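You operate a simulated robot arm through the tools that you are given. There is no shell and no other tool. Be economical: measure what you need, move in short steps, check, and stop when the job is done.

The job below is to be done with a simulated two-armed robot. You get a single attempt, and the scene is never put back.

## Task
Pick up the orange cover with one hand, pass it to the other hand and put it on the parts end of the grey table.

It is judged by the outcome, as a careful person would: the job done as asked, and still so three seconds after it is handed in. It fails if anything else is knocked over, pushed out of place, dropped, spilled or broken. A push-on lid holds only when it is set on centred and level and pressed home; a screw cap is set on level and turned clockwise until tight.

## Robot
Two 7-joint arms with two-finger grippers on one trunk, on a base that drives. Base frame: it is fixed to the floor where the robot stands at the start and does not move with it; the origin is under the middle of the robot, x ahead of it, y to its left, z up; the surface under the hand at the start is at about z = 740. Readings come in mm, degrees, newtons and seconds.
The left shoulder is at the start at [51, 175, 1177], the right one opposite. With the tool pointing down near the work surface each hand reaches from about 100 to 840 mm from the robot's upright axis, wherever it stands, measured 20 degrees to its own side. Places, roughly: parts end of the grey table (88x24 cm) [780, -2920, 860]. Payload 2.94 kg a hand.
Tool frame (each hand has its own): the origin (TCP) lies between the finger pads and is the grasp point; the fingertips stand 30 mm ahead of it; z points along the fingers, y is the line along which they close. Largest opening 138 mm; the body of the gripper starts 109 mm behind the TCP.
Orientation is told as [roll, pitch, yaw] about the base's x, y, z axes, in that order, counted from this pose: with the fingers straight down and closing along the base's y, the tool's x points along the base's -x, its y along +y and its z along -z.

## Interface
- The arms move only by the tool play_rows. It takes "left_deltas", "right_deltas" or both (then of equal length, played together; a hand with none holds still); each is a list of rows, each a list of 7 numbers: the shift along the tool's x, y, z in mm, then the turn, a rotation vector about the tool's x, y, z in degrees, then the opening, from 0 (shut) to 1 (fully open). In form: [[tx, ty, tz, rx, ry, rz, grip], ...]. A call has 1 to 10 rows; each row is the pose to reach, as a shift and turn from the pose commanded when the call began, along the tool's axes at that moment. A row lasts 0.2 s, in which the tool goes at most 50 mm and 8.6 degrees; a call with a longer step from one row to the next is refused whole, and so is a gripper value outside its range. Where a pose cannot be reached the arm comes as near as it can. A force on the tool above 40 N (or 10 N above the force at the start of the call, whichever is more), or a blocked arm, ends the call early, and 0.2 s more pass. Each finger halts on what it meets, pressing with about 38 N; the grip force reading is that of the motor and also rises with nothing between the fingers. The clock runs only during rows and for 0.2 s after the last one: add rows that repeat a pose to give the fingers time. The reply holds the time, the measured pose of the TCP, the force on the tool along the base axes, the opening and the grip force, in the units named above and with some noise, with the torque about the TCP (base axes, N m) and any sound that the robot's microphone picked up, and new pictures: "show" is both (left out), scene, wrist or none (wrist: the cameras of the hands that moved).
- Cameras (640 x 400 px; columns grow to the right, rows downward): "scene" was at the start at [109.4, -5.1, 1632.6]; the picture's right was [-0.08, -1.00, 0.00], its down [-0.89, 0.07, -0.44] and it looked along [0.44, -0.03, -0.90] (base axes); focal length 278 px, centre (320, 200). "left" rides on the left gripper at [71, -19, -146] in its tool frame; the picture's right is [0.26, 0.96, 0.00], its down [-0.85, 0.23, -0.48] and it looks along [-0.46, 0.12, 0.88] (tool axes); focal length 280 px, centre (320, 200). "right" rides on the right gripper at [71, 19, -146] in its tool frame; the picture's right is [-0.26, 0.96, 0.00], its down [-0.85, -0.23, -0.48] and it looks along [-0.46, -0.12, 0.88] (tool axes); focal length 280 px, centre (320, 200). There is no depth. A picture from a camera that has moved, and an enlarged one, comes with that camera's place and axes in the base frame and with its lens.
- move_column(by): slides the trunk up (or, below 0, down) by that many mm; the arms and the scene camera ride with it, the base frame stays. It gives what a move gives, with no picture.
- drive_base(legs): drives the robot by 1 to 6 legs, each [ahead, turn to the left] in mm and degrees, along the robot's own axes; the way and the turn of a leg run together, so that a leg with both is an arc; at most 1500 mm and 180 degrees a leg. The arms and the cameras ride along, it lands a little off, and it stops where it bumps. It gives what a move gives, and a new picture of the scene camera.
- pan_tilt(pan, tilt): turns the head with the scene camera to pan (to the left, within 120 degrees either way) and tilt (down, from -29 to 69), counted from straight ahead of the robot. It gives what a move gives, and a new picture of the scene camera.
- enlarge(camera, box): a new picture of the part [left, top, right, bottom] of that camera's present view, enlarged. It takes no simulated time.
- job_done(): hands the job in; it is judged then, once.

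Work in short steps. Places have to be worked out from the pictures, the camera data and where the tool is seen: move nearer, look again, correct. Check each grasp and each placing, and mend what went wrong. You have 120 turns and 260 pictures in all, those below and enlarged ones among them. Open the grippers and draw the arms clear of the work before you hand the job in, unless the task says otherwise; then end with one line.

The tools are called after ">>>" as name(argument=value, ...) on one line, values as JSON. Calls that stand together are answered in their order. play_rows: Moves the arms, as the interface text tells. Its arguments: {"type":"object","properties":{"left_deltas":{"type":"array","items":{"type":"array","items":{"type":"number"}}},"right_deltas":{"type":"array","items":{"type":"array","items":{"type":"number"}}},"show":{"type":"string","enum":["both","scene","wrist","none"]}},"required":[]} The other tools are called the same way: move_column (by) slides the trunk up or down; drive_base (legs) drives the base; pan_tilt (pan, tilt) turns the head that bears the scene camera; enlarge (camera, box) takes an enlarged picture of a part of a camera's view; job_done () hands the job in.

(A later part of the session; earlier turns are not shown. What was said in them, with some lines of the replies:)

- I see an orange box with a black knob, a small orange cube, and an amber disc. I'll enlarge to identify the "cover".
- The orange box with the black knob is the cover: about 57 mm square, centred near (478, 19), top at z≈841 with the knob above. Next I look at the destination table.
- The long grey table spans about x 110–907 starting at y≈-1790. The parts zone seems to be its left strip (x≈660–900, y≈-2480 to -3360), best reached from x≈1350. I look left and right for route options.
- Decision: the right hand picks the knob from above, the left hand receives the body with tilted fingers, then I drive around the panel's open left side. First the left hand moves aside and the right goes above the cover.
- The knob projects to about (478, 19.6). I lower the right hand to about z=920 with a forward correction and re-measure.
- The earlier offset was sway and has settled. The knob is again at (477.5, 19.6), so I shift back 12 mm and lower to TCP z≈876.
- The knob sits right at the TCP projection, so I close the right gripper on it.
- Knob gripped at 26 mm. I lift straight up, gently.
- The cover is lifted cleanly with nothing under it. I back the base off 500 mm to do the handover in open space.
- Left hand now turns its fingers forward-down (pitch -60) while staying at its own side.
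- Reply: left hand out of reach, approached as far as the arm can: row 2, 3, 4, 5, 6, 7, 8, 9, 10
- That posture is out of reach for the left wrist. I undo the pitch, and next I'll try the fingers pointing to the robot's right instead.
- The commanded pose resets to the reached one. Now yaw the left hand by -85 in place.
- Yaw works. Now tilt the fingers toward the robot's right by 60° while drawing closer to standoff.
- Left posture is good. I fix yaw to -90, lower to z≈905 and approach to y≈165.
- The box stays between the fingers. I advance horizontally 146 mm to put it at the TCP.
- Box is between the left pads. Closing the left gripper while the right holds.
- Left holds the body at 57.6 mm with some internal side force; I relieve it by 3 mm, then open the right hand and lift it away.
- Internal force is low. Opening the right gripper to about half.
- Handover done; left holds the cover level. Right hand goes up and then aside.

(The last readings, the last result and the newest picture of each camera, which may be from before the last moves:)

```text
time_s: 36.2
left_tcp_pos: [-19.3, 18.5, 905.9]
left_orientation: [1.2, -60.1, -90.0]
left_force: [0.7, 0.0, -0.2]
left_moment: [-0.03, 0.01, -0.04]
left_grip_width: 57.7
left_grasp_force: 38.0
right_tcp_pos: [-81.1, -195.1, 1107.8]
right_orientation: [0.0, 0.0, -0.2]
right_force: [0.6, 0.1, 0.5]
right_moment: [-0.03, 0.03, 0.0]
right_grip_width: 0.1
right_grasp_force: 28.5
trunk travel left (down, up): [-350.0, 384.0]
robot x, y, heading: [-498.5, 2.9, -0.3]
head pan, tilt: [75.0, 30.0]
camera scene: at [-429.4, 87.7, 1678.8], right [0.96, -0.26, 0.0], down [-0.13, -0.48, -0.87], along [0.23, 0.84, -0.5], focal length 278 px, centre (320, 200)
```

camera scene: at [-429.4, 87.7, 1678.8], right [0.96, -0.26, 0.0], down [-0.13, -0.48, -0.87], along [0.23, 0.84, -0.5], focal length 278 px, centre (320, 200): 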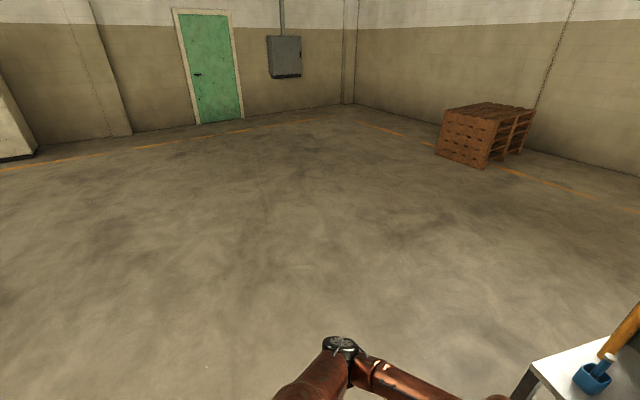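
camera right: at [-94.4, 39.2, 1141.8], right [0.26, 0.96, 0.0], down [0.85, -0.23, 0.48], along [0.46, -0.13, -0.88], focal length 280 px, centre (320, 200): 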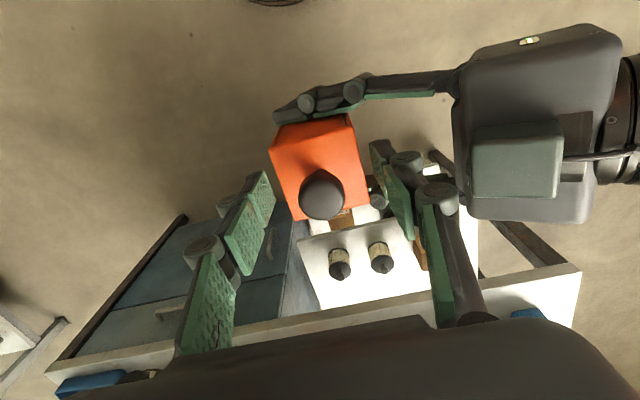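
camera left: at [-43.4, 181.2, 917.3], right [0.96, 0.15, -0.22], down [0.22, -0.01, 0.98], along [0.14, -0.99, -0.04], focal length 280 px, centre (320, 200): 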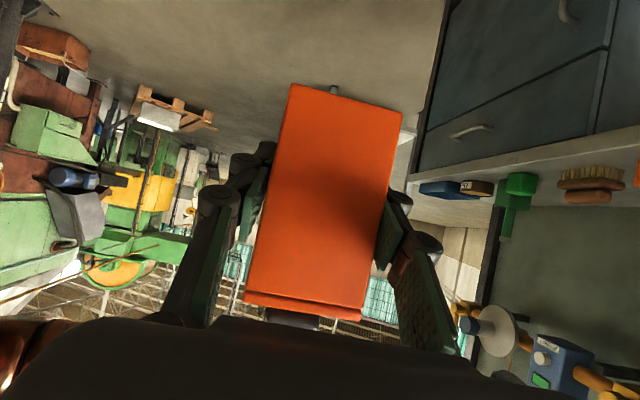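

Left side floor is clear. I turn left and drive to y≈1400, then face +x to look at the space beyond the panel.

>>> drive_base(legs=[[0, 90], [1400, 0], [0, -90]])

>>> pan_tilt(pan=-30, tilt=25)

```text
time_s: 50.8
left_tcp_pos: [-46.5, 1387.7, 907.5]
left_orientation: [1.0, -60.0, -89.9]
left_force: [0.3, 0.7, 0.0]
left_moment: [0.0, 0.0, -0.02]
left_grip_width: 57.6
left_grasp_force: 38.1
right_tcp_pos: [-108.3, 1174.0, 1107.0]
right_orientation: [0.0, 0.0, 0.0]
right_force: [-0.4, 0.7, 0.1]
right_moment: [0.01, 0.0, -0.01]
right_grip_width: 0.0
right_grasp_force: 27.9
trunk travel left (down, up): [-350.0, 384.0]
robot x, y, heading: [-529.3, 1368.9, 0.1]
head pan, tilt: [75.0, 30.0]
camera scene: at [-456.9, 1455.5, 1678.8], right [0.97, -0.26, 0.0], down [-0.13, -0.48, -0.87], along [0.22, 0.84, -0.5], focal length 278 px, centre (320, 200)
```

scene: 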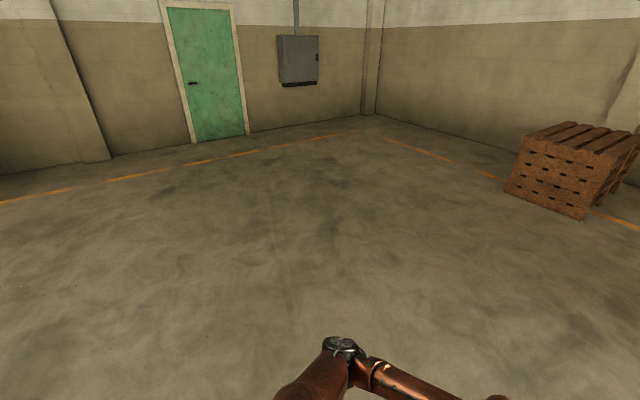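

```text
time_s: 52.6
left_tcp_pos: [-46.5, 1387.9, 905.9]
left_orientation: [1.1, -59.9, -89.9]
left_force: [-0.1, -0.7, -0.5]
left_moment: [0.03, 0.02, 0.0]
left_grip_width: 57.9
left_grasp_force: 38.1
right_tcp_pos: [-107.3, 1174.3, 1106.7]
right_orientation: [0.1, -0.1, 0.1]
right_force: [-0.5, 0.8, 0.1]
right_moment: [-0.01, 0.04, 0.0]
right_grip_width: 0.0
right_grasp_force: 28.5
trunk travel left (down, up): [-350.0, 384.0]
robot x, y, heading: [-529.4, 1370.3, -0.0]
head pan, tilt: [-30.0, 25.0]
camera scene: at [-400.4, 1322.6, 1686.7], right [-0.5, -0.87, 0.0], down [-0.37, 0.21, -0.91], along [0.79, -0.45, -0.42], focal length 278 px, centre (320, 200)
```

scene: 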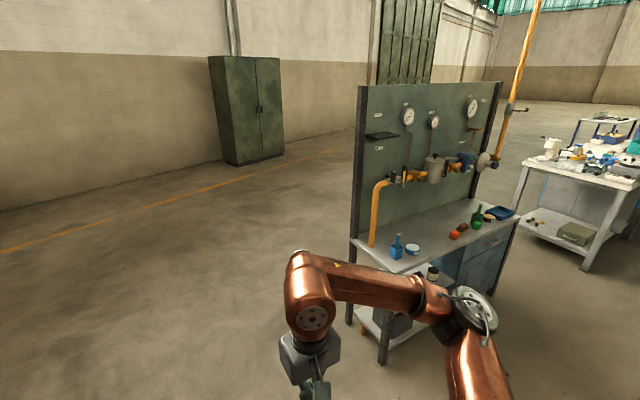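

Space beyond the panel is open. Drive +x 2050 and turn right to head toward the table's far side.

>>> drive_base(legs=[[1100, 0], [1000, 0], [0, -90]])

>>> pan_tilt(pan=0, tilt=20)

```text
time_s: 66.9
left_tcp_pos: [1611.3, 927.1, 907.0]
left_orientation: [1.1, -59.9, -178.2]
left_force: [-0.1, -0.8, 0.0]
left_moment: [-0.02, 0.01, 0.0]
left_grip_width: 57.6
left_grasp_force: 38.2
right_tcp_pos: [1396.3, 983.2, 1105.9]
right_orientation: [-0.1, 0.1, -88.3]
right_force: [0.6, -0.4, 0.0]
right_moment: [0.0, 0.02, -0.01]
right_grip_width: 0.0
right_grasp_force: 28.4
trunk travel left (down, up): [-350.0, 384.0]
robot x, y, heading: [1582.9, 1405.4, -88.3]
head pan, tilt: [-30.0, 25.0]
camera scene: at [1535.1, 1278.9, 1686.7], right [-0.88, 0.47, 0.0], down [0.2, 0.37, -0.91], along [-0.43, -0.8, -0.42], focal length 278 px, centre (320, 200)
```

scene: 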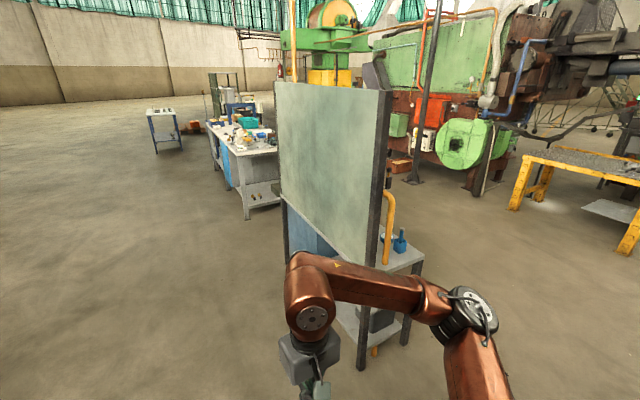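

```text
time_s: 67.8
left_tcp_pos: [1610.7, 926.9, 906.5]
left_orientation: [1.0, -60.0, -178.2]
left_force: [0.2, -0.1, -0.7]
left_moment: [0.02, -0.01, -0.01]
left_grip_width: 57.5
left_grasp_force: 38.6
right_tcp_pos: [1395.8, 982.7, 1107.2]
right_orientation: [0.0, 0.1, -88.2]
right_force: [0.6, -0.1, -0.4]
right_moment: [0.0, 0.0, -0.01]
right_grip_width: 0.0
right_grasp_force: 28.4
trunk travel left (down, up): [-350.0, 384.0]
robot x, y, heading: [1578.0, 1405.9, -88.2]
head pan, tilt: [0.0, 20.0]
camera scene: at [1581.9, 1266.9, 1694.8], right [-1.0, -0.03, 0.0], down [-0.01, 0.34, -0.94], along [0.03, -0.94, -0.34], focal length 278 px, centre (320, 200)
```

scene: 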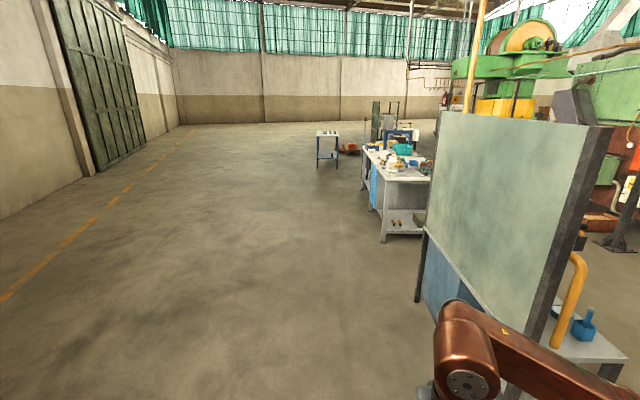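

Clear lane along the far side. I drive down to y≈-2950.

>>> drive_base(legs=[[1450, -2], [1500, 0], [1400, 0]])

>>> pan_tilt(pan=-80, tilt=40)

```text
time_s: 89.0
left_tcp_pos: [1672.7, -3488.4, 906.2]
left_orientation: [1.0, -60.0, -178.7]
left_force: [-0.1, 0.4, 0.6]
left_moment: [0.03, 0.03, -0.05]
left_grip_width: 57.8
left_grasp_force: 38.0
right_tcp_pos: [1457.9, -3430.7, 1106.5]
right_orientation: [0.0, 0.0, -88.8]
right_force: [-0.6, -0.7, 0.5]
right_moment: [0.01, 0.02, 0.0]
right_grip_width: 0.0
right_grasp_force: 28.3
trunk travel left (down, up): [-350.0, 384.0]
robot x, y, heading: [1647.6, -3006.1, -88.7]
head pan, tilt: [0.0, 20.0]
camera scene: at [1646.2, -3148.7, 1694.8], right [-1.0, -0.02, 0.0], down [-0.01, 0.34, -0.94], along [0.02, -0.94, -0.34], focal length 278 px, centre (320, 200)
```

scene: 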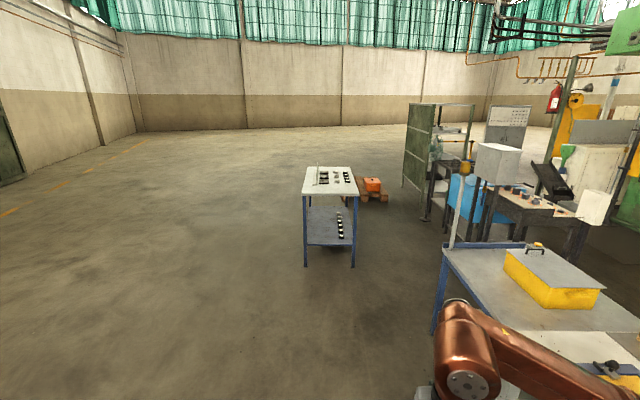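

```text
time_s: 90.5
left_tcp_pos: [1671.6, -3488.1, 907.5]
left_orientation: [0.9, -60.0, -178.6]
left_force: [-0.1, 0.4, -0.1]
left_moment: [0.0, 0.02, 0.03]
left_grip_width: 57.2
left_grasp_force: 38.3
right_tcp_pos: [1458.9, -3429.7, 1106.0]
right_orientation: [0.0, 0.0, -88.8]
right_force: [-0.2, 0.5, 1.4]
right_moment: [-0.01, -0.02, 0.03]
right_grip_width: 0.0
right_grasp_force: 27.9
trunk travel left (down, up): [-350.0, 384.0]
robot x, y, heading: [1646.9, -3005.1, -88.6]
head pan, tilt: [-80.0, 40.0]
camera scene: at [1560.8, -3071.7, 1663.5], right [-0.19, 0.98, 0.0], down [0.63, 0.13, -0.77], along [-0.75, -0.15, -0.64], focal length 278 px, centre (320, 200)
```

scene: 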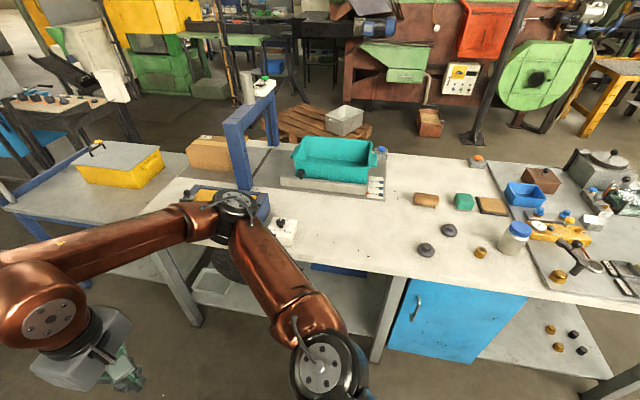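

The free strip between the white box (y≈-3350) and the grey knobs (y≈-2820) is the parts end. Target is about (825, -3010). I raise the trunk 200 mm, then turn to face the table.

>>> move_column(by=200)

>>> drive_base(legs=[[0, -91]])

>>> pan_tilt(pan=0, tilt=55)

```text
time_s: 92.7
left_tcp_pos: [1672.6, -3488.0, 1105.6]
left_orientation: [1.0, -60.0, -178.8]
left_force: [-0.8, -0.3, -1.8]
left_moment: [-0.02, 0.04, 0.03]
left_grip_width: 57.4
left_grasp_force: 38.2
right_tcp_pos: [1457.2, -3430.8, 1306.5]
right_orientation: [0.0, -0.1, -88.8]
right_force: [0.5, -0.6, 0.5]
right_moment: [0.04, -0.01, 0.04]
right_grip_width: 0.1
right_grasp_force: 27.8
trunk travel left (down, up): [-550.0, 184.0]
robot x, y, heading: [1641.0, -3010.3, -88.7]
head pan, tilt: [-80.0, 40.0]
```

```text
time_s: 96.9
left_tcp_pos: [1161.5, -3029.8, 1105.3]
left_orientation: [1.0, -59.8, 90.7]
left_force: [-0.7, 0.0, -1.6]
left_moment: [0.0, -0.02, 0.01]
left_grip_width: 57.3
left_grasp_force: 38.5
right_tcp_pos: [1221.9, -2816.1, 1306.7]
right_orientation: [0.0, 0.0, -179.5]
right_force: [1.0, 0.7, 0.5]
right_moment: [-0.01, 0.03, 0.0]
right_grip_width: 0.1
right_grasp_force: 28.9
trunk travel left (down, up): [-550.0, 184.0]
robot x, y, heading: [1641.8, -3003.4, -179.5]
head pan, tilt: [-80.0, 40.0]
camera scene: at [1639.6, -2923.8, 1863.5], right [0.98, 0.18, 0.0], down [0.12, -0.63, -0.77], along [-0.14, 0.75, -0.64], focal length 278 px, centre (320, 200)
```

scene: 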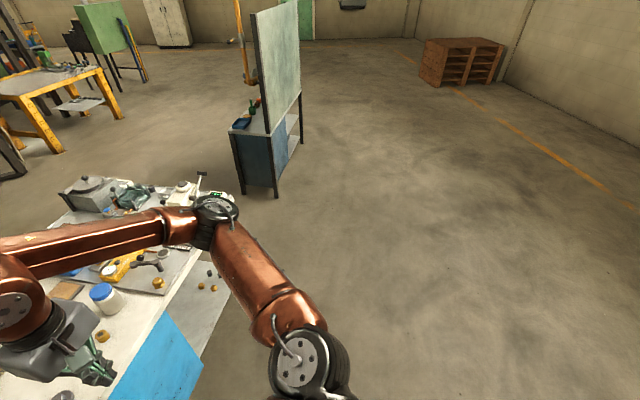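

```text
time_s: 98.4
left_tcp_pos: [1161.9, -3029.9, 1106.8]
left_orientation: [0.9, -59.9, 90.6]
left_force: [0.4, -0.3, -2.1]
left_moment: [-0.02, -0.01, -0.01]
left_grip_width: 57.3
left_grasp_force: 37.6
right_tcp_pos: [1222.0, -2816.2, 1305.4]
right_orientation: [0.1, 0.0, -179.5]
right_force: [0.7, 0.5, 0.5]
right_moment: [-0.01, -0.02, -0.02]
right_grip_width: 0.0
right_grasp_force: 27.8
trunk travel left (down, up): [-550.0, 184.0]
robot x, y, heading: [1644.1, -3003.8, -179.4]
head pan, tilt: [0.0, 55.0]
camera scene: at [1582.9, -3008.1, 1842.9], right [-0.01, 1.0, 0.0], down [0.82, 0.01, -0.57], along [-0.57, 0.0, -0.82], focal length 278 px, centre (320, 200)
```

scene: 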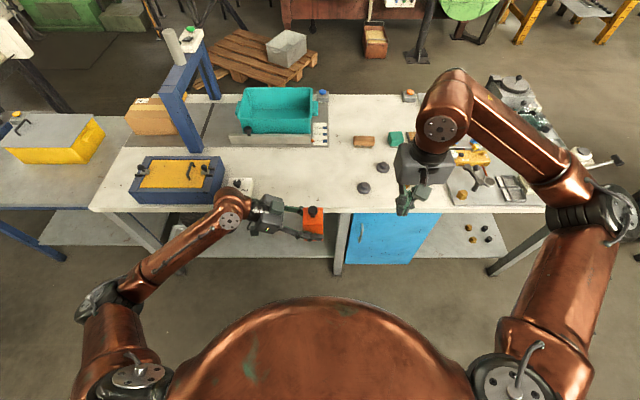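

View confirms: free area, knobs at (828, -2816) and white box at y≈-3367. I pull the right hand back, and shift the left hand 45 mm toward +y and 40 mm forward before driving in.

>>> play_rows(left_deltas=[[-6, 10, 10, 0, 0, 0, 0], [-12, 20, 20, 0, 0, 0, 0], [-18, 30, 30, 0, 0, 0, 0], [-22.5, 40, 39, 0, 0, 0, 0], [-22.5, 40, 39, 0, 0, 0, 0]], right_deltas=[[25, -20, 0, 0, 0, 0, 0], [50, -40, 0, 0, 0, 0, 0], [75, -60, 0, 0, 0, 0, 0], [100, -60, 0, 0, 0, 0, 0], [100, -60, 0, 0, 0, 0, 0]], show="none")

>>> drive_base(legs=[[280, 0]])

```text
time_s: 99.6
left_tcp_pos: [1120.8, -2986.2, 1104.7]
left_orientation: [1.0, -59.8, 90.6]
left_force: [0.0, -0.4, -2.7]
left_moment: [0.05, 0.03, 0.02]
left_grip_width: 57.4
left_grasp_force: 37.9
right_tcp_pos: [1324.6, -2756.4, 1306.1]
right_orientation: [0.1, 0.1, -179.4]
right_force: [0.0, -0.7, 0.0]
right_moment: [0.02, -0.04, -0.01]
right_grip_width: 0.2
right_grasp_force: 28.6
trunk travel left (down, up): [-550.0, 184.0]
robot x, y, heading: [1643.2, -3009.1, -179.4]
head pan, tilt: [0.0, 55.0]
```

```text
time_s: 101.6
left_tcp_pos: [837.9, -2988.5, 1105.7]
left_orientation: [0.8, -59.9, 90.7]
left_force: [-0.8, -1.3, -2.0]
left_moment: [0.02, -0.01, -0.01]
left_grip_width: 57.5
left_grasp_force: 38.0
right_tcp_pos: [1040.4, -2758.0, 1305.1]
right_orientation: [0.0, 0.1, -179.6]
right_force: [-0.8, -0.8, 0.2]
right_moment: [0.0, -0.02, -0.01]
right_grip_width: 0.0
right_grasp_force: 28.7
trunk travel left (down, up): [-550.0, 184.0]
robot x, y, heading: [1363.1, -3010.8, -179.4]
head pan, tilt: [0.0, 55.0]
camera scene: at [1299.5, -3010.5, 1842.8], right [-0.01, 1.0, 0.0], down [0.82, 0.01, -0.57], along [-0.57, -0.01, -0.82], focal length 278 px, centre (320, 200)
```

scene: 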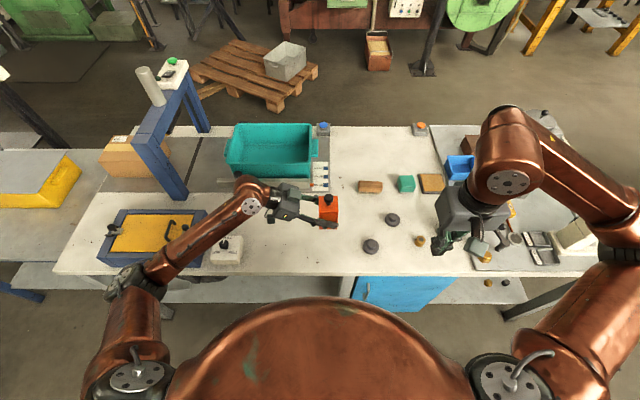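

The cover is over the free area and the forearm clears the white box in plan. Lowering the trunk by 140 mm first.

>>> move_column(by=-140)

>>> pan_tilt(pan=20, tilt=50)

>>> enlarge(camera="left", box=[0, 0, 640, 400])

```text
time_s: 103.3
left_tcp_pos: [838.9, -2988.3, 966.0]
left_orientation: [1.2, -59.8, 90.5]
left_force: [0.2, 0.3, -1.0]
left_moment: [-0.01, -0.01, 0.01]
left_grip_width: 57.5
left_grasp_force: 38.1
right_tcp_pos: [1041.0, -2758.0, 1165.4]
right_orientation: [0.0, 0.0, -179.5]
right_force: [-0.3, -0.1, 0.6]
right_moment: [0.01, -0.02, 0.03]
right_grip_width: 0.1
right_grasp_force: 28.3
trunk travel left (down, up): [-410.0, 324.0]
robot x, y, heading: [1359.7, -3008.3, -179.6]
head pan, tilt: [0.0, 55.0]
```

```text
time_s: 104.1
left_tcp_pos: [838.6, -2988.6, 966.0]
left_orientation: [1.0, -59.9, 90.6]
left_force: [0.6, 0.4, -3.1]
left_moment: [0.0, 0.0, 0.01]
left_grip_width: 57.3
left_grasp_force: 38.0
right_tcp_pos: [1040.0, -2758.4, 1164.8]
right_orientation: [0.0, 0.0, -179.5]
right_force: [0.0, -0.2, -0.1]
right_moment: [0.03, 0.0, -0.01]
right_grip_width: 0.2
right_grasp_force: 28.2
trunk travel left (down, up): [-410.0, 324.0]
robot x, y, heading: [1362.2, -3009.6, -179.4]
head pan, tilt: [20.0, 50.0]
camera scene: at [1268.1, -3037.0, 1709.5], right [-0.35, 0.94, 0.0], down [0.72, 0.27, -0.64], along [-0.6, -0.22, -0.77], focal length 278 px, centre (320, 200)
```

scene: 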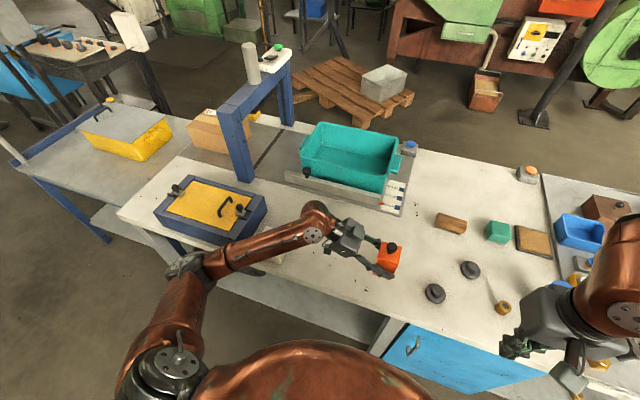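

```text
1.00 times, centred on (320, 200) of left (not enlarged: the box is as wide or as high as the picture)
camera zoom: at [863.2, -3148.8, 977.4], right [-0.96, -0.16, -0.22], down [-0.22, 0.01, 0.97], along [-0.15, 0.99, -0.04], focal length 280 px, centre (320, 200)
```

zoom: 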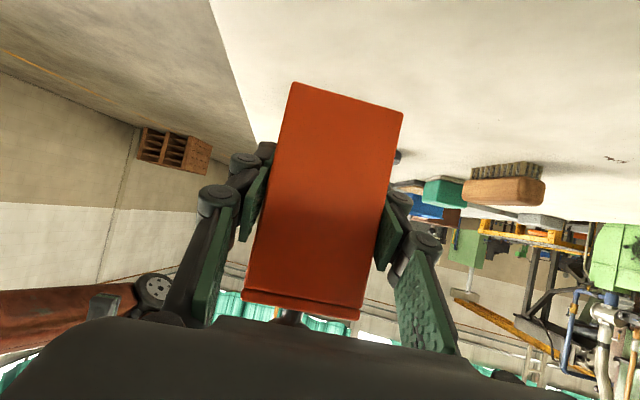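

I zoom to check clearance between the forearm and the white box.

>>> enlarge(camera="scene", box=[140, 180, 460, 340])

>>> pan_tilt(pan=60, tilt=45)

```text
2.00 times, centred on (300, 260) of scene
camera zoom: at [1268.1, -3037.0, 1709.5], right [-0.35, 0.94, 0.0], down [0.72, 0.27, -0.64], along [-0.6, -0.22, -0.77], focal length 557 px, centre (360, 80)
```

zoom: 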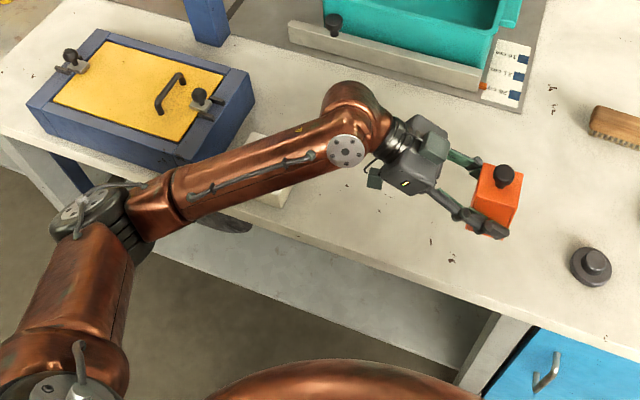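

```text
time_s: 105.2
left_tcp_pos: [839.4, -2989.4, 966.3]
left_orientation: [1.0, -59.9, 90.6]
left_force: [-0.4, 0.2, -2.4]
left_moment: [0.0, 0.0, -0.01]
left_grip_width: 57.4
left_grasp_force: 38.1
right_tcp_pos: [1039.7, -2757.9, 1165.6]
right_orientation: [0.0, 0.0, -179.4]
right_force: [-0.6, 0.5, 0.3]
right_moment: [-0.03, 0.04, -0.03]
right_grip_width: 0.0
right_grasp_force: 28.3
trunk travel left (down, up): [-410.0, 324.0]
robot x, y, heading: [1362.1, -3007.6, -179.5]
head pan, tilt: [60.0, 45.0]
camera scene: at [1300.1, -3080.9, 1716.4], right [-0.87, 0.49, 0.0], down [0.35, 0.62, -0.71], along [-0.35, -0.62, -0.71], focal length 278 px, centre (320, 200)
```

scene: 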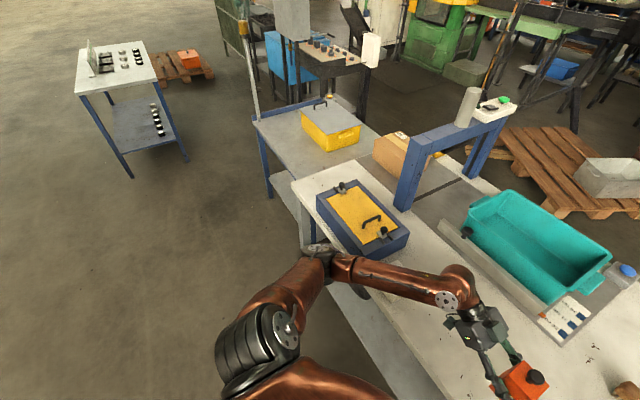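

The forearm lies close above the white box in plan, so I swing the left hand's yaw by 30° (wrist comes toward the robot) and shift 30 mm toward +y.

>>> play_rows(left_deltas=[[-3, 0, 5, -5.2, 0, -3, 0], [-6, 0, 10, -10.4, 0, -6, 0], [-9, 0, 15, -15.6, 0, -9, 0], [-12, 0, 21, -20.8, 0, -12, 0], [-15, 0, 26, -26, 0, -15, 0], [-15, 0, 26, -26, 0, -15, 0]], show="none")

>>> pan_tilt(pan=20, tilt=50)

```text
time_s: 106.6
left_tcp_pos: [837.3, -2959.1, 965.4]
left_orientation: [0.9, -60.3, 120.8]
left_force: [0.0, 0.3, -2.7]
left_moment: [-0.01, -0.01, 0.01]
left_grip_width: 57.2
left_grasp_force: 37.8
right_tcp_pos: [1039.6, -2756.7, 1165.0]
right_orientation: [0.0, 0.0, -179.5]
right_force: [0.3, 0.1, -0.5]
right_moment: [-0.02, -0.02, 0.01]
right_grip_width: 0.0
right_grasp_force: 28.4
trunk travel left (down, up): [-410.0, 324.0]
robot x, y, heading: [1359.8, -3007.9, -179.6]
head pan, tilt: [60.0, 45.0]
```

```text
time_s: 107.6
left_tcp_pos: [839.1, -2958.7, 966.2]
left_orientation: [1.0, -60.3, 120.7]
left_force: [0.7, -0.5, -2.1]
left_moment: [-0.01, -0.02, 0.0]
left_grip_width: 57.7
left_grasp_force: 37.8
right_tcp_pos: [1041.2, -2757.5, 1166.1]
right_orientation: [0.1, 0.0, -179.5]
right_force: [-0.8, -0.9, 0.8]
right_moment: [-0.01, 0.02, 0.04]
right_grip_width: 0.0
right_grasp_force: 28.4
trunk travel left (down, up): [-410.0, 324.0]
robot x, y, heading: [1360.5, -3005.7, -179.5]
head pan, tilt: [20.0, 50.0]
camera scene: at [1268.2, -3037.1, 1709.5], right [-0.35, 0.94, 0.0], down [0.72, 0.27, -0.64], along [-0.6, -0.23, -0.77], focal length 278 px, centre (320, 200)
```

scene: 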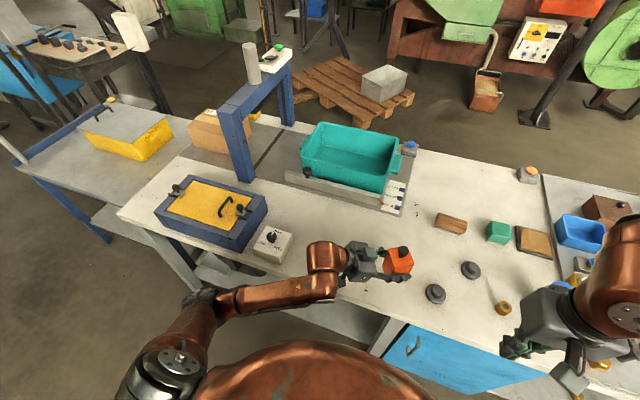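

The forearm is now clear of the white box. Lower the trunk 40 mm.

>>> move_column(by=-40)

>>> enlarge(camera="left", box=[0, 0, 640, 400])

>>> enlarge(camera="scene", box=[300, 200, 460, 300])

```text
time_s: 108.5
left_tcp_pos: [838.3, -2959.2, 926.5]
left_orientation: [1.2, -60.2, 120.6]
left_force: [-0.1, -0.3, -1.3]
left_moment: [0.01, -0.02, -0.01]
left_grip_width: 57.3
left_grasp_force: 38.5
right_tcp_pos: [1040.6, -2757.7, 1125.3]
right_orientation: [0.0, -0.1, -179.5]
right_force: [0.0, 0.6, 0.8]
right_moment: [0.0, 0.03, -0.01]
right_grip_width: 0.3
right_grasp_force: 28.5
trunk travel left (down, up): [-370.0, 364.0]
robot x, y, heading: [1361.5, -3006.9, -179.5]
head pan, tilt: [20.0, 50.0]
```

```text
1.00 times, centred on (320, 200) of left (not enlarged: the box is as wide or as high as the picture)
camera zoom: at [940.1, -3085.4, 937.0], right [-0.76, -0.62, -0.22], down [-0.19, -0.11, 0.98], along [-0.62, 0.78, -0.04], focal length 280 px, centre (320, 200)
```

zoom: 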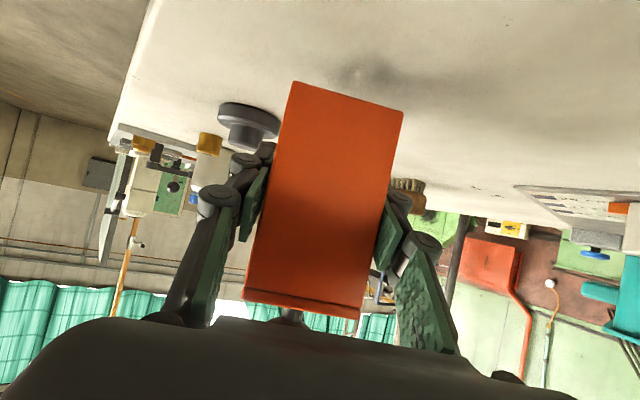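

```text
4.00 times, centred on (380, 250) of scene
camera zoom: at [1252.1, -3037.4, 1669.5], right [-0.35, 0.94, 0.0], down [0.72, 0.27, -0.64], along [-0.6, -0.23, -0.77], focal length 1114 px, centre (80, 0)
```

zoom: 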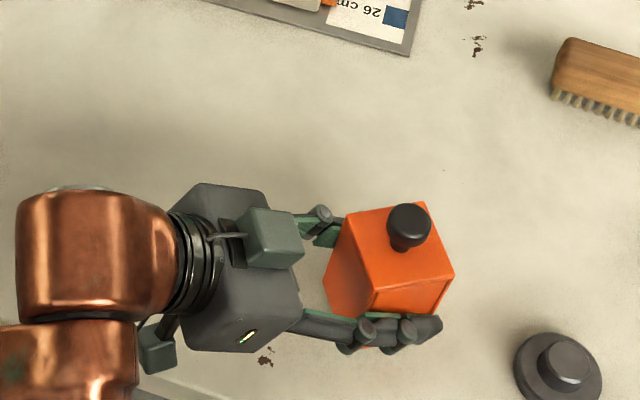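

About 20 mm remains to the tabletop. I lower with the arm in fine steps, watching force.

>>> play_rows(left_deltas=[[2.6, 0, 1.5, 0, 0, 0, 0], [5.2, 0, 3, 0, 0, 0, 0], [7.8, 0, 4.5, 0, 0, 0, 0], [10.4, 0, 6, 0, 0, 0, 0], [12.1, 0, 7, 0, 0, 0, 0], [13.9, 0, 8, 0, 0, 0, 0], [13.9, 0, 8, 0, 0, 0, 0]], show="wrist")

```text
time_s: 110.1
left_tcp_pos: [837.3, -2957.4, 910.2]
left_orientation: [1.0, -60.2, 120.8]
left_force: [0.3, 0.0, -2.1]
left_moment: [-0.04, 0.01, 0.02]
left_grip_width: 57.3
left_grasp_force: 37.7
right_tcp_pos: [1039.7, -2759.2, 1125.2]
right_orientation: [0.0, 0.1, -179.5]
right_force: [-0.8, 0.5, 0.5]
right_moment: [0.0, -0.04, 0.01]
right_grip_width: 0.1
right_grasp_force: 28.2
trunk travel left (down, up): [-370.0, 364.0]
robot x, y, heading: [1360.0, -3010.3, -179.7]
head pan, tilt: [20.0, 50.0]
camera left: at [939.3, -3085.2, 920.6], right [-0.76, -0.62, -0.22], down [-0.19, -0.11, 0.97], along [-0.63, 0.78, -0.04], focal length 280 px, centre (320, 200)
```

left: 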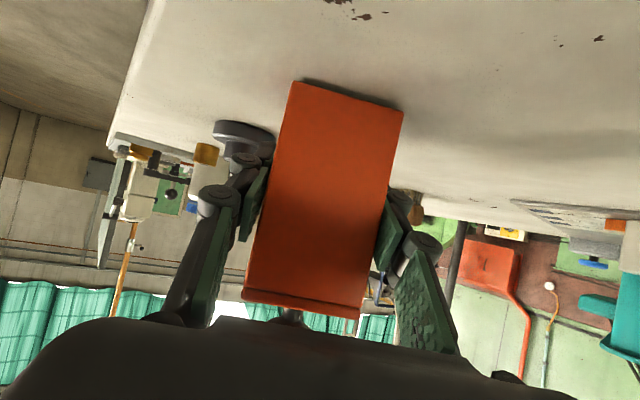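

Shadow is nearly meeting the base, no contact yet. Continue down in 1 mm steps.

>>> play_rows(left_deltas=[[0.9, 0, 0.5, 0, 0, 0, 0], [1.7, 0, 1, 0, 0, 0, 0], [2.6, 0, 1.5, 0, 0, 0, 0], [3.5, 0, 2, 0, 0, 0, 0], [3.5, 0, 2, 0, 0, 0, 0]], show="none")

```text
time_s: 111.3
left_tcp_pos: [837.4, -2958.3, 906.7]
left_orientation: [1.2, -60.3, 120.6]
left_force: [-1.5, -1.0, 5.8]
left_moment: [-0.11, -0.29, -0.06]
left_grip_width: 57.4
left_grasp_force: 38.1
right_tcp_pos: [1039.4, -2758.5, 1125.5]
right_orientation: [-0.1, 0.0, -179.5]
right_force: [-0.7, 1.1, 0.1]
right_moment: [0.01, -0.01, 0.01]
right_grip_width: 0.1
right_grasp_force: 28.2
trunk travel left (down, up): [-370.0, 364.0]
robot x, y, heading: [1362.0, -3010.2, -179.5]
head pan, tilt: [20.0, 50.0]
```

Contact felt (~8 N at z≈906, as computed). Now open the left gripper.

>>> play_rows(left_deltas=[[0, 0, 0, 0, 0, 0, 0.45], [0, 0, 0, 0, 0, 0, 0.55], [0, 0, 0, 0, 0, 0, 0.75], [0, 0, 0, 0, 0, 0, 0.9], [0, 0, 0, 0, 0, 0, 0.9], [0, 0, 0, 0, 0, 0, 0.9]], show="both")

```text
time_s: 112.7
left_tcp_pos: [838.5, -2957.7, 905.4]
left_orientation: [1.0, -60.2, 120.7]
left_force: [-0.3, 1.2, 0.7]
left_moment: [0.01, -0.01, 0.03]
left_grip_width: 124.2
left_grasp_force: 0.0
right_tcp_pos: [1039.6, -2757.7, 1124.1]
right_orientation: [0.1, 0.0, -179.4]
right_force: [-0.1, 0.8, 0.0]
right_moment: [-0.01, -0.01, -0.01]
right_grip_width: 0.1
right_grasp_force: 28.4
trunk travel left (down, up): [-370.0, 364.0]
robot x, y, heading: [1357.6, -3008.5, -179.4]
head pan, tilt: [20.0, 50.0]
camera scene: at [1251.5, -3037.2, 1669.4], right [-0.35, 0.94, 0.0], down [0.72, 0.27, -0.64], along [-0.6, -0.23, -0.77], focal length 278 px, centre (320, 200)
camera left: at [939.5, -3085.6, 916.9], right [-0.76, -0.62, -0.22], down [-0.19, -0.11, 0.97], along [-0.63, 0.78, -0.04], focal length 280 px, centre (320, 200)
```

scene: 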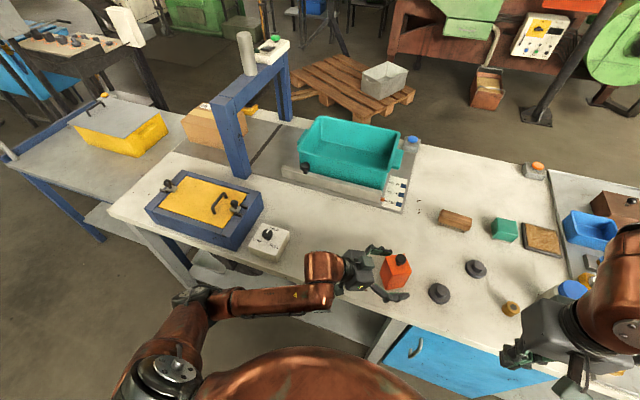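
left: 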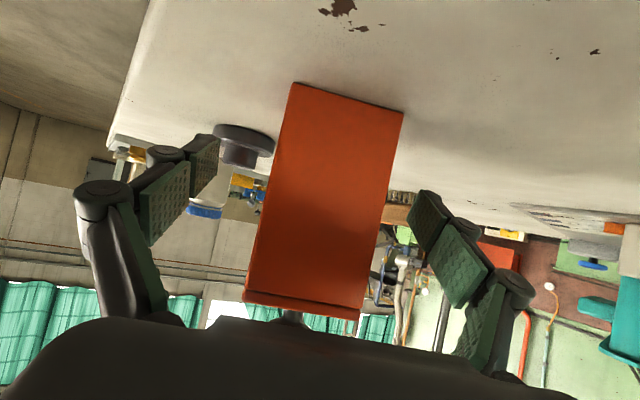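

The cover stands upright and free. Withdraw the left hand along its axis.

>>> play_rows(left_deltas=[[0, 0, -15, 0, 0, 0, 0.9], [0, 0, -40, 0, 0, 0, 0.9], [0, 0, -70, 0, 0, 0, 0.9], [0, 0, -100, 0, 0, 0, 0.9], [0, 0, -130, 0, 0, 0, 0.9], [0, 0, -130, 0, 0, 0, 0.9]], show="both")

```text
time_s: 114.1
left_tcp_pos: [896.0, -3053.7, 970.4]
left_orientation: [0.8, -60.2, 120.7]
left_force: [-1.2, 0.2, 0.3]
left_moment: [0.01, 0.02, -0.01]
left_grip_width: 124.0
left_grasp_force: 0.0
right_tcp_pos: [1040.5, -2758.0, 1125.2]
right_orientation: [-0.1, -0.1, -179.5]
right_force: [-0.8, -0.6, -0.9]
right_moment: [0.02, -0.02, 0.05]
right_grip_width: 0.1
right_grasp_force: 27.8
trunk travel left (down, up): [-370.0, 364.0]
robot x, y, heading: [1364.8, -3013.4, -179.6]
head pan, tilt: [20.0, 50.0]
camera scene: at [1251.5, -3037.9, 1669.3], right [-0.35, 0.94, 0.0], down [0.72, 0.27, -0.64], along [-0.6, -0.23, -0.77], focal length 278 px, centre (320, 200)
camera left: at [998.9, -3181.2, 981.6], right [-0.76, -0.62, -0.22], down [-0.19, -0.11, 0.97], along [-0.63, 0.78, -0.04], focal length 280 px, centre (320, 200)
```

scene: 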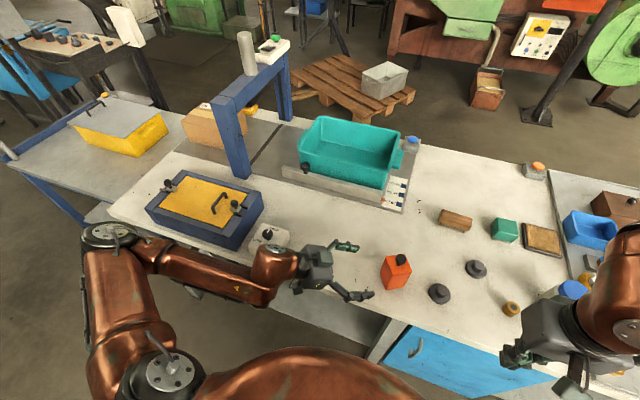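
left: 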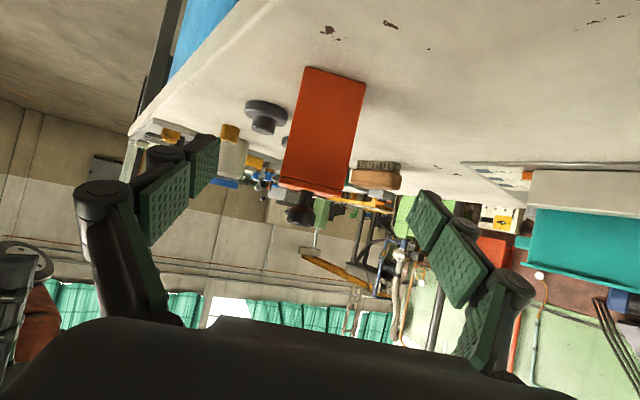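

Cover is upright and still. I raise the trunk to lift both arms clear, then back the robot off.

>>> move_column(by=200)

>>> drive_base(legs=[[-350, 0]])

>>> pan_tilt(pan=0, tilt=45)

```text
time_s: 116.2
left_tcp_pos: [896.9, -3054.8, 1170.2]
left_orientation: [0.9, -60.2, 120.8]
left_force: [1.0, 1.2, -0.2]
left_moment: [-0.02, 0.0, 0.03]
left_grip_width: 124.2
left_grasp_force: 0.1
right_tcp_pos: [1039.2, -2758.5, 1324.6]
right_orientation: [0.0, -0.1, -179.6]
right_force: [0.1, 0.7, -0.2]
right_moment: [0.01, 0.03, 0.02]
right_grip_width: 0.1
right_grasp_force: 28.6
trunk travel left (down, up): [-570.0, 164.0]
robot x, y, heading: [1364.2, -3008.2, -179.6]
head pan, tilt: [20.0, 50.0]
```

```text
time_s: 118.5
left_tcp_pos: [1253.5, -3051.5, 1171.4]
left_orientation: [0.9, -60.2, 120.8]
left_force: [0.0, 0.4, -0.1]
left_moment: [-0.05, 0.02, 0.02]
left_grip_width: 124.1
left_grasp_force: 0.2
right_tcp_pos: [1396.6, -2754.6, 1325.0]
right_orientation: [0.0, 0.0, -179.2]
right_force: [0.0, -0.2, 0.0]
right_moment: [-0.01, 0.01, 0.0]
right_grip_width: 0.0
right_grasp_force: 28.8
trunk travel left (down, up): [-570.0, 164.0]
robot x, y, heading: [1717.7, -3007.1, -179.8]
head pan, tilt: [20.0, 50.0]
camera scene: at [1661.3, -3033.3, 1869.4], right [-0.35, 0.94, 0.0], down [0.72, 0.27, -0.64], along [-0.6, -0.23, -0.77], focal length 278 px, centre (320, 200)
```

scene: 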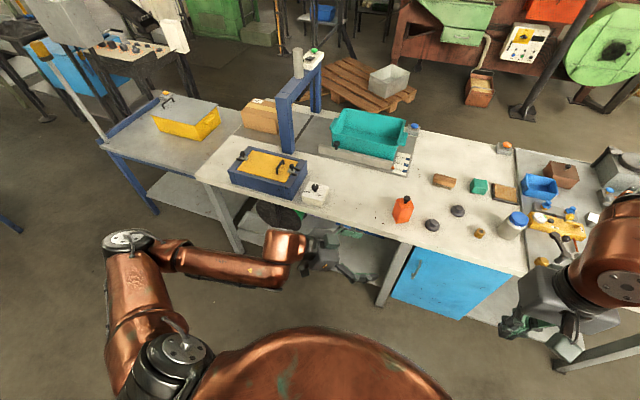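

```text
time_s: 119.4
left_tcp_pos: [1253.4, -3052.8, 1170.9]
left_orientation: [0.9, -60.3, 120.9]
left_force: [0.4, 0.4, 0.8]
left_moment: [0.03, -0.01, -0.01]
left_grip_width: 124.2
left_grasp_force: 0.1
right_tcp_pos: [1396.9, -2755.1, 1323.6]
right_orientation: [-0.1, 0.0, -179.2]
right_force: [-0.5, -1.2, -0.8]
right_moment: [0.0, -0.04, -0.03]
right_grip_width: 0.0
right_grasp_force: 28.5
trunk travel left (down, up): [-570.0, 164.0]
robot x, y, heading: [1716.3, -3004.4, -179.1]
head pan, tilt: [0.0, 45.0]
camera scene: at [1650.5, -3007.2, 1876.2], right [-0.01, 1.0, 0.0], down [0.71, 0.01, -0.71], along [-0.71, -0.01, -0.71], focal length 278 px, centre (320, 200)
```

scene: 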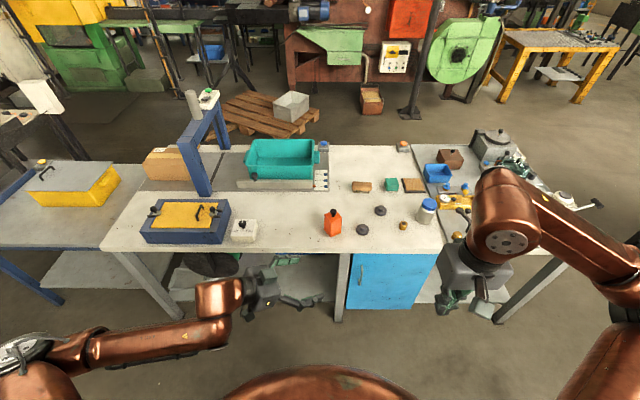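

Cover stands on the parts end and nothing else has moved. I open the right gripper too, then hand in.

>>> play_rows(right_deltas=[[0, 0, 0, 0, 0, 0, 0.6], [0, 0, 0, 0, 0, 0, 0.6], [0, 0, 0, 0, 0, 0, 0.6], [0, 0, 0, 0, 0, 0, 0.6]], show="none")

>>> job_done()

```text
time_s: 120.4
left_tcp_pos: [1255.0, -3052.7, 1169.9]
left_orientation: [1.0, -60.2, 120.9]
left_force: [0.5, -0.4, -0.3]
left_moment: [0.01, -0.02, 0.02]
left_grip_width: 124.2
left_grasp_force: 0.1
right_tcp_pos: [1396.5, -2753.8, 1324.6]
right_orientation: [0.0, -0.1, -179.3]
right_force: [0.0, 0.5, 0.3]
right_moment: [0.01, -0.03, 0.01]
right_grip_width: 83.3
right_grasp_force: 0.7
trunk travel left (down, up): [-570.0, 164.0]
robot x, y, heading: [1717.9, -3004.2, -179.4]
head pan, tilt: [0.0, 45.0]
```

```text
The job is handed in.
```

I picked up the orange cover with the right hand, passed it to the left, and left it standing upright on the parts end of the grey table, about 30° off square, with nothing else touched.
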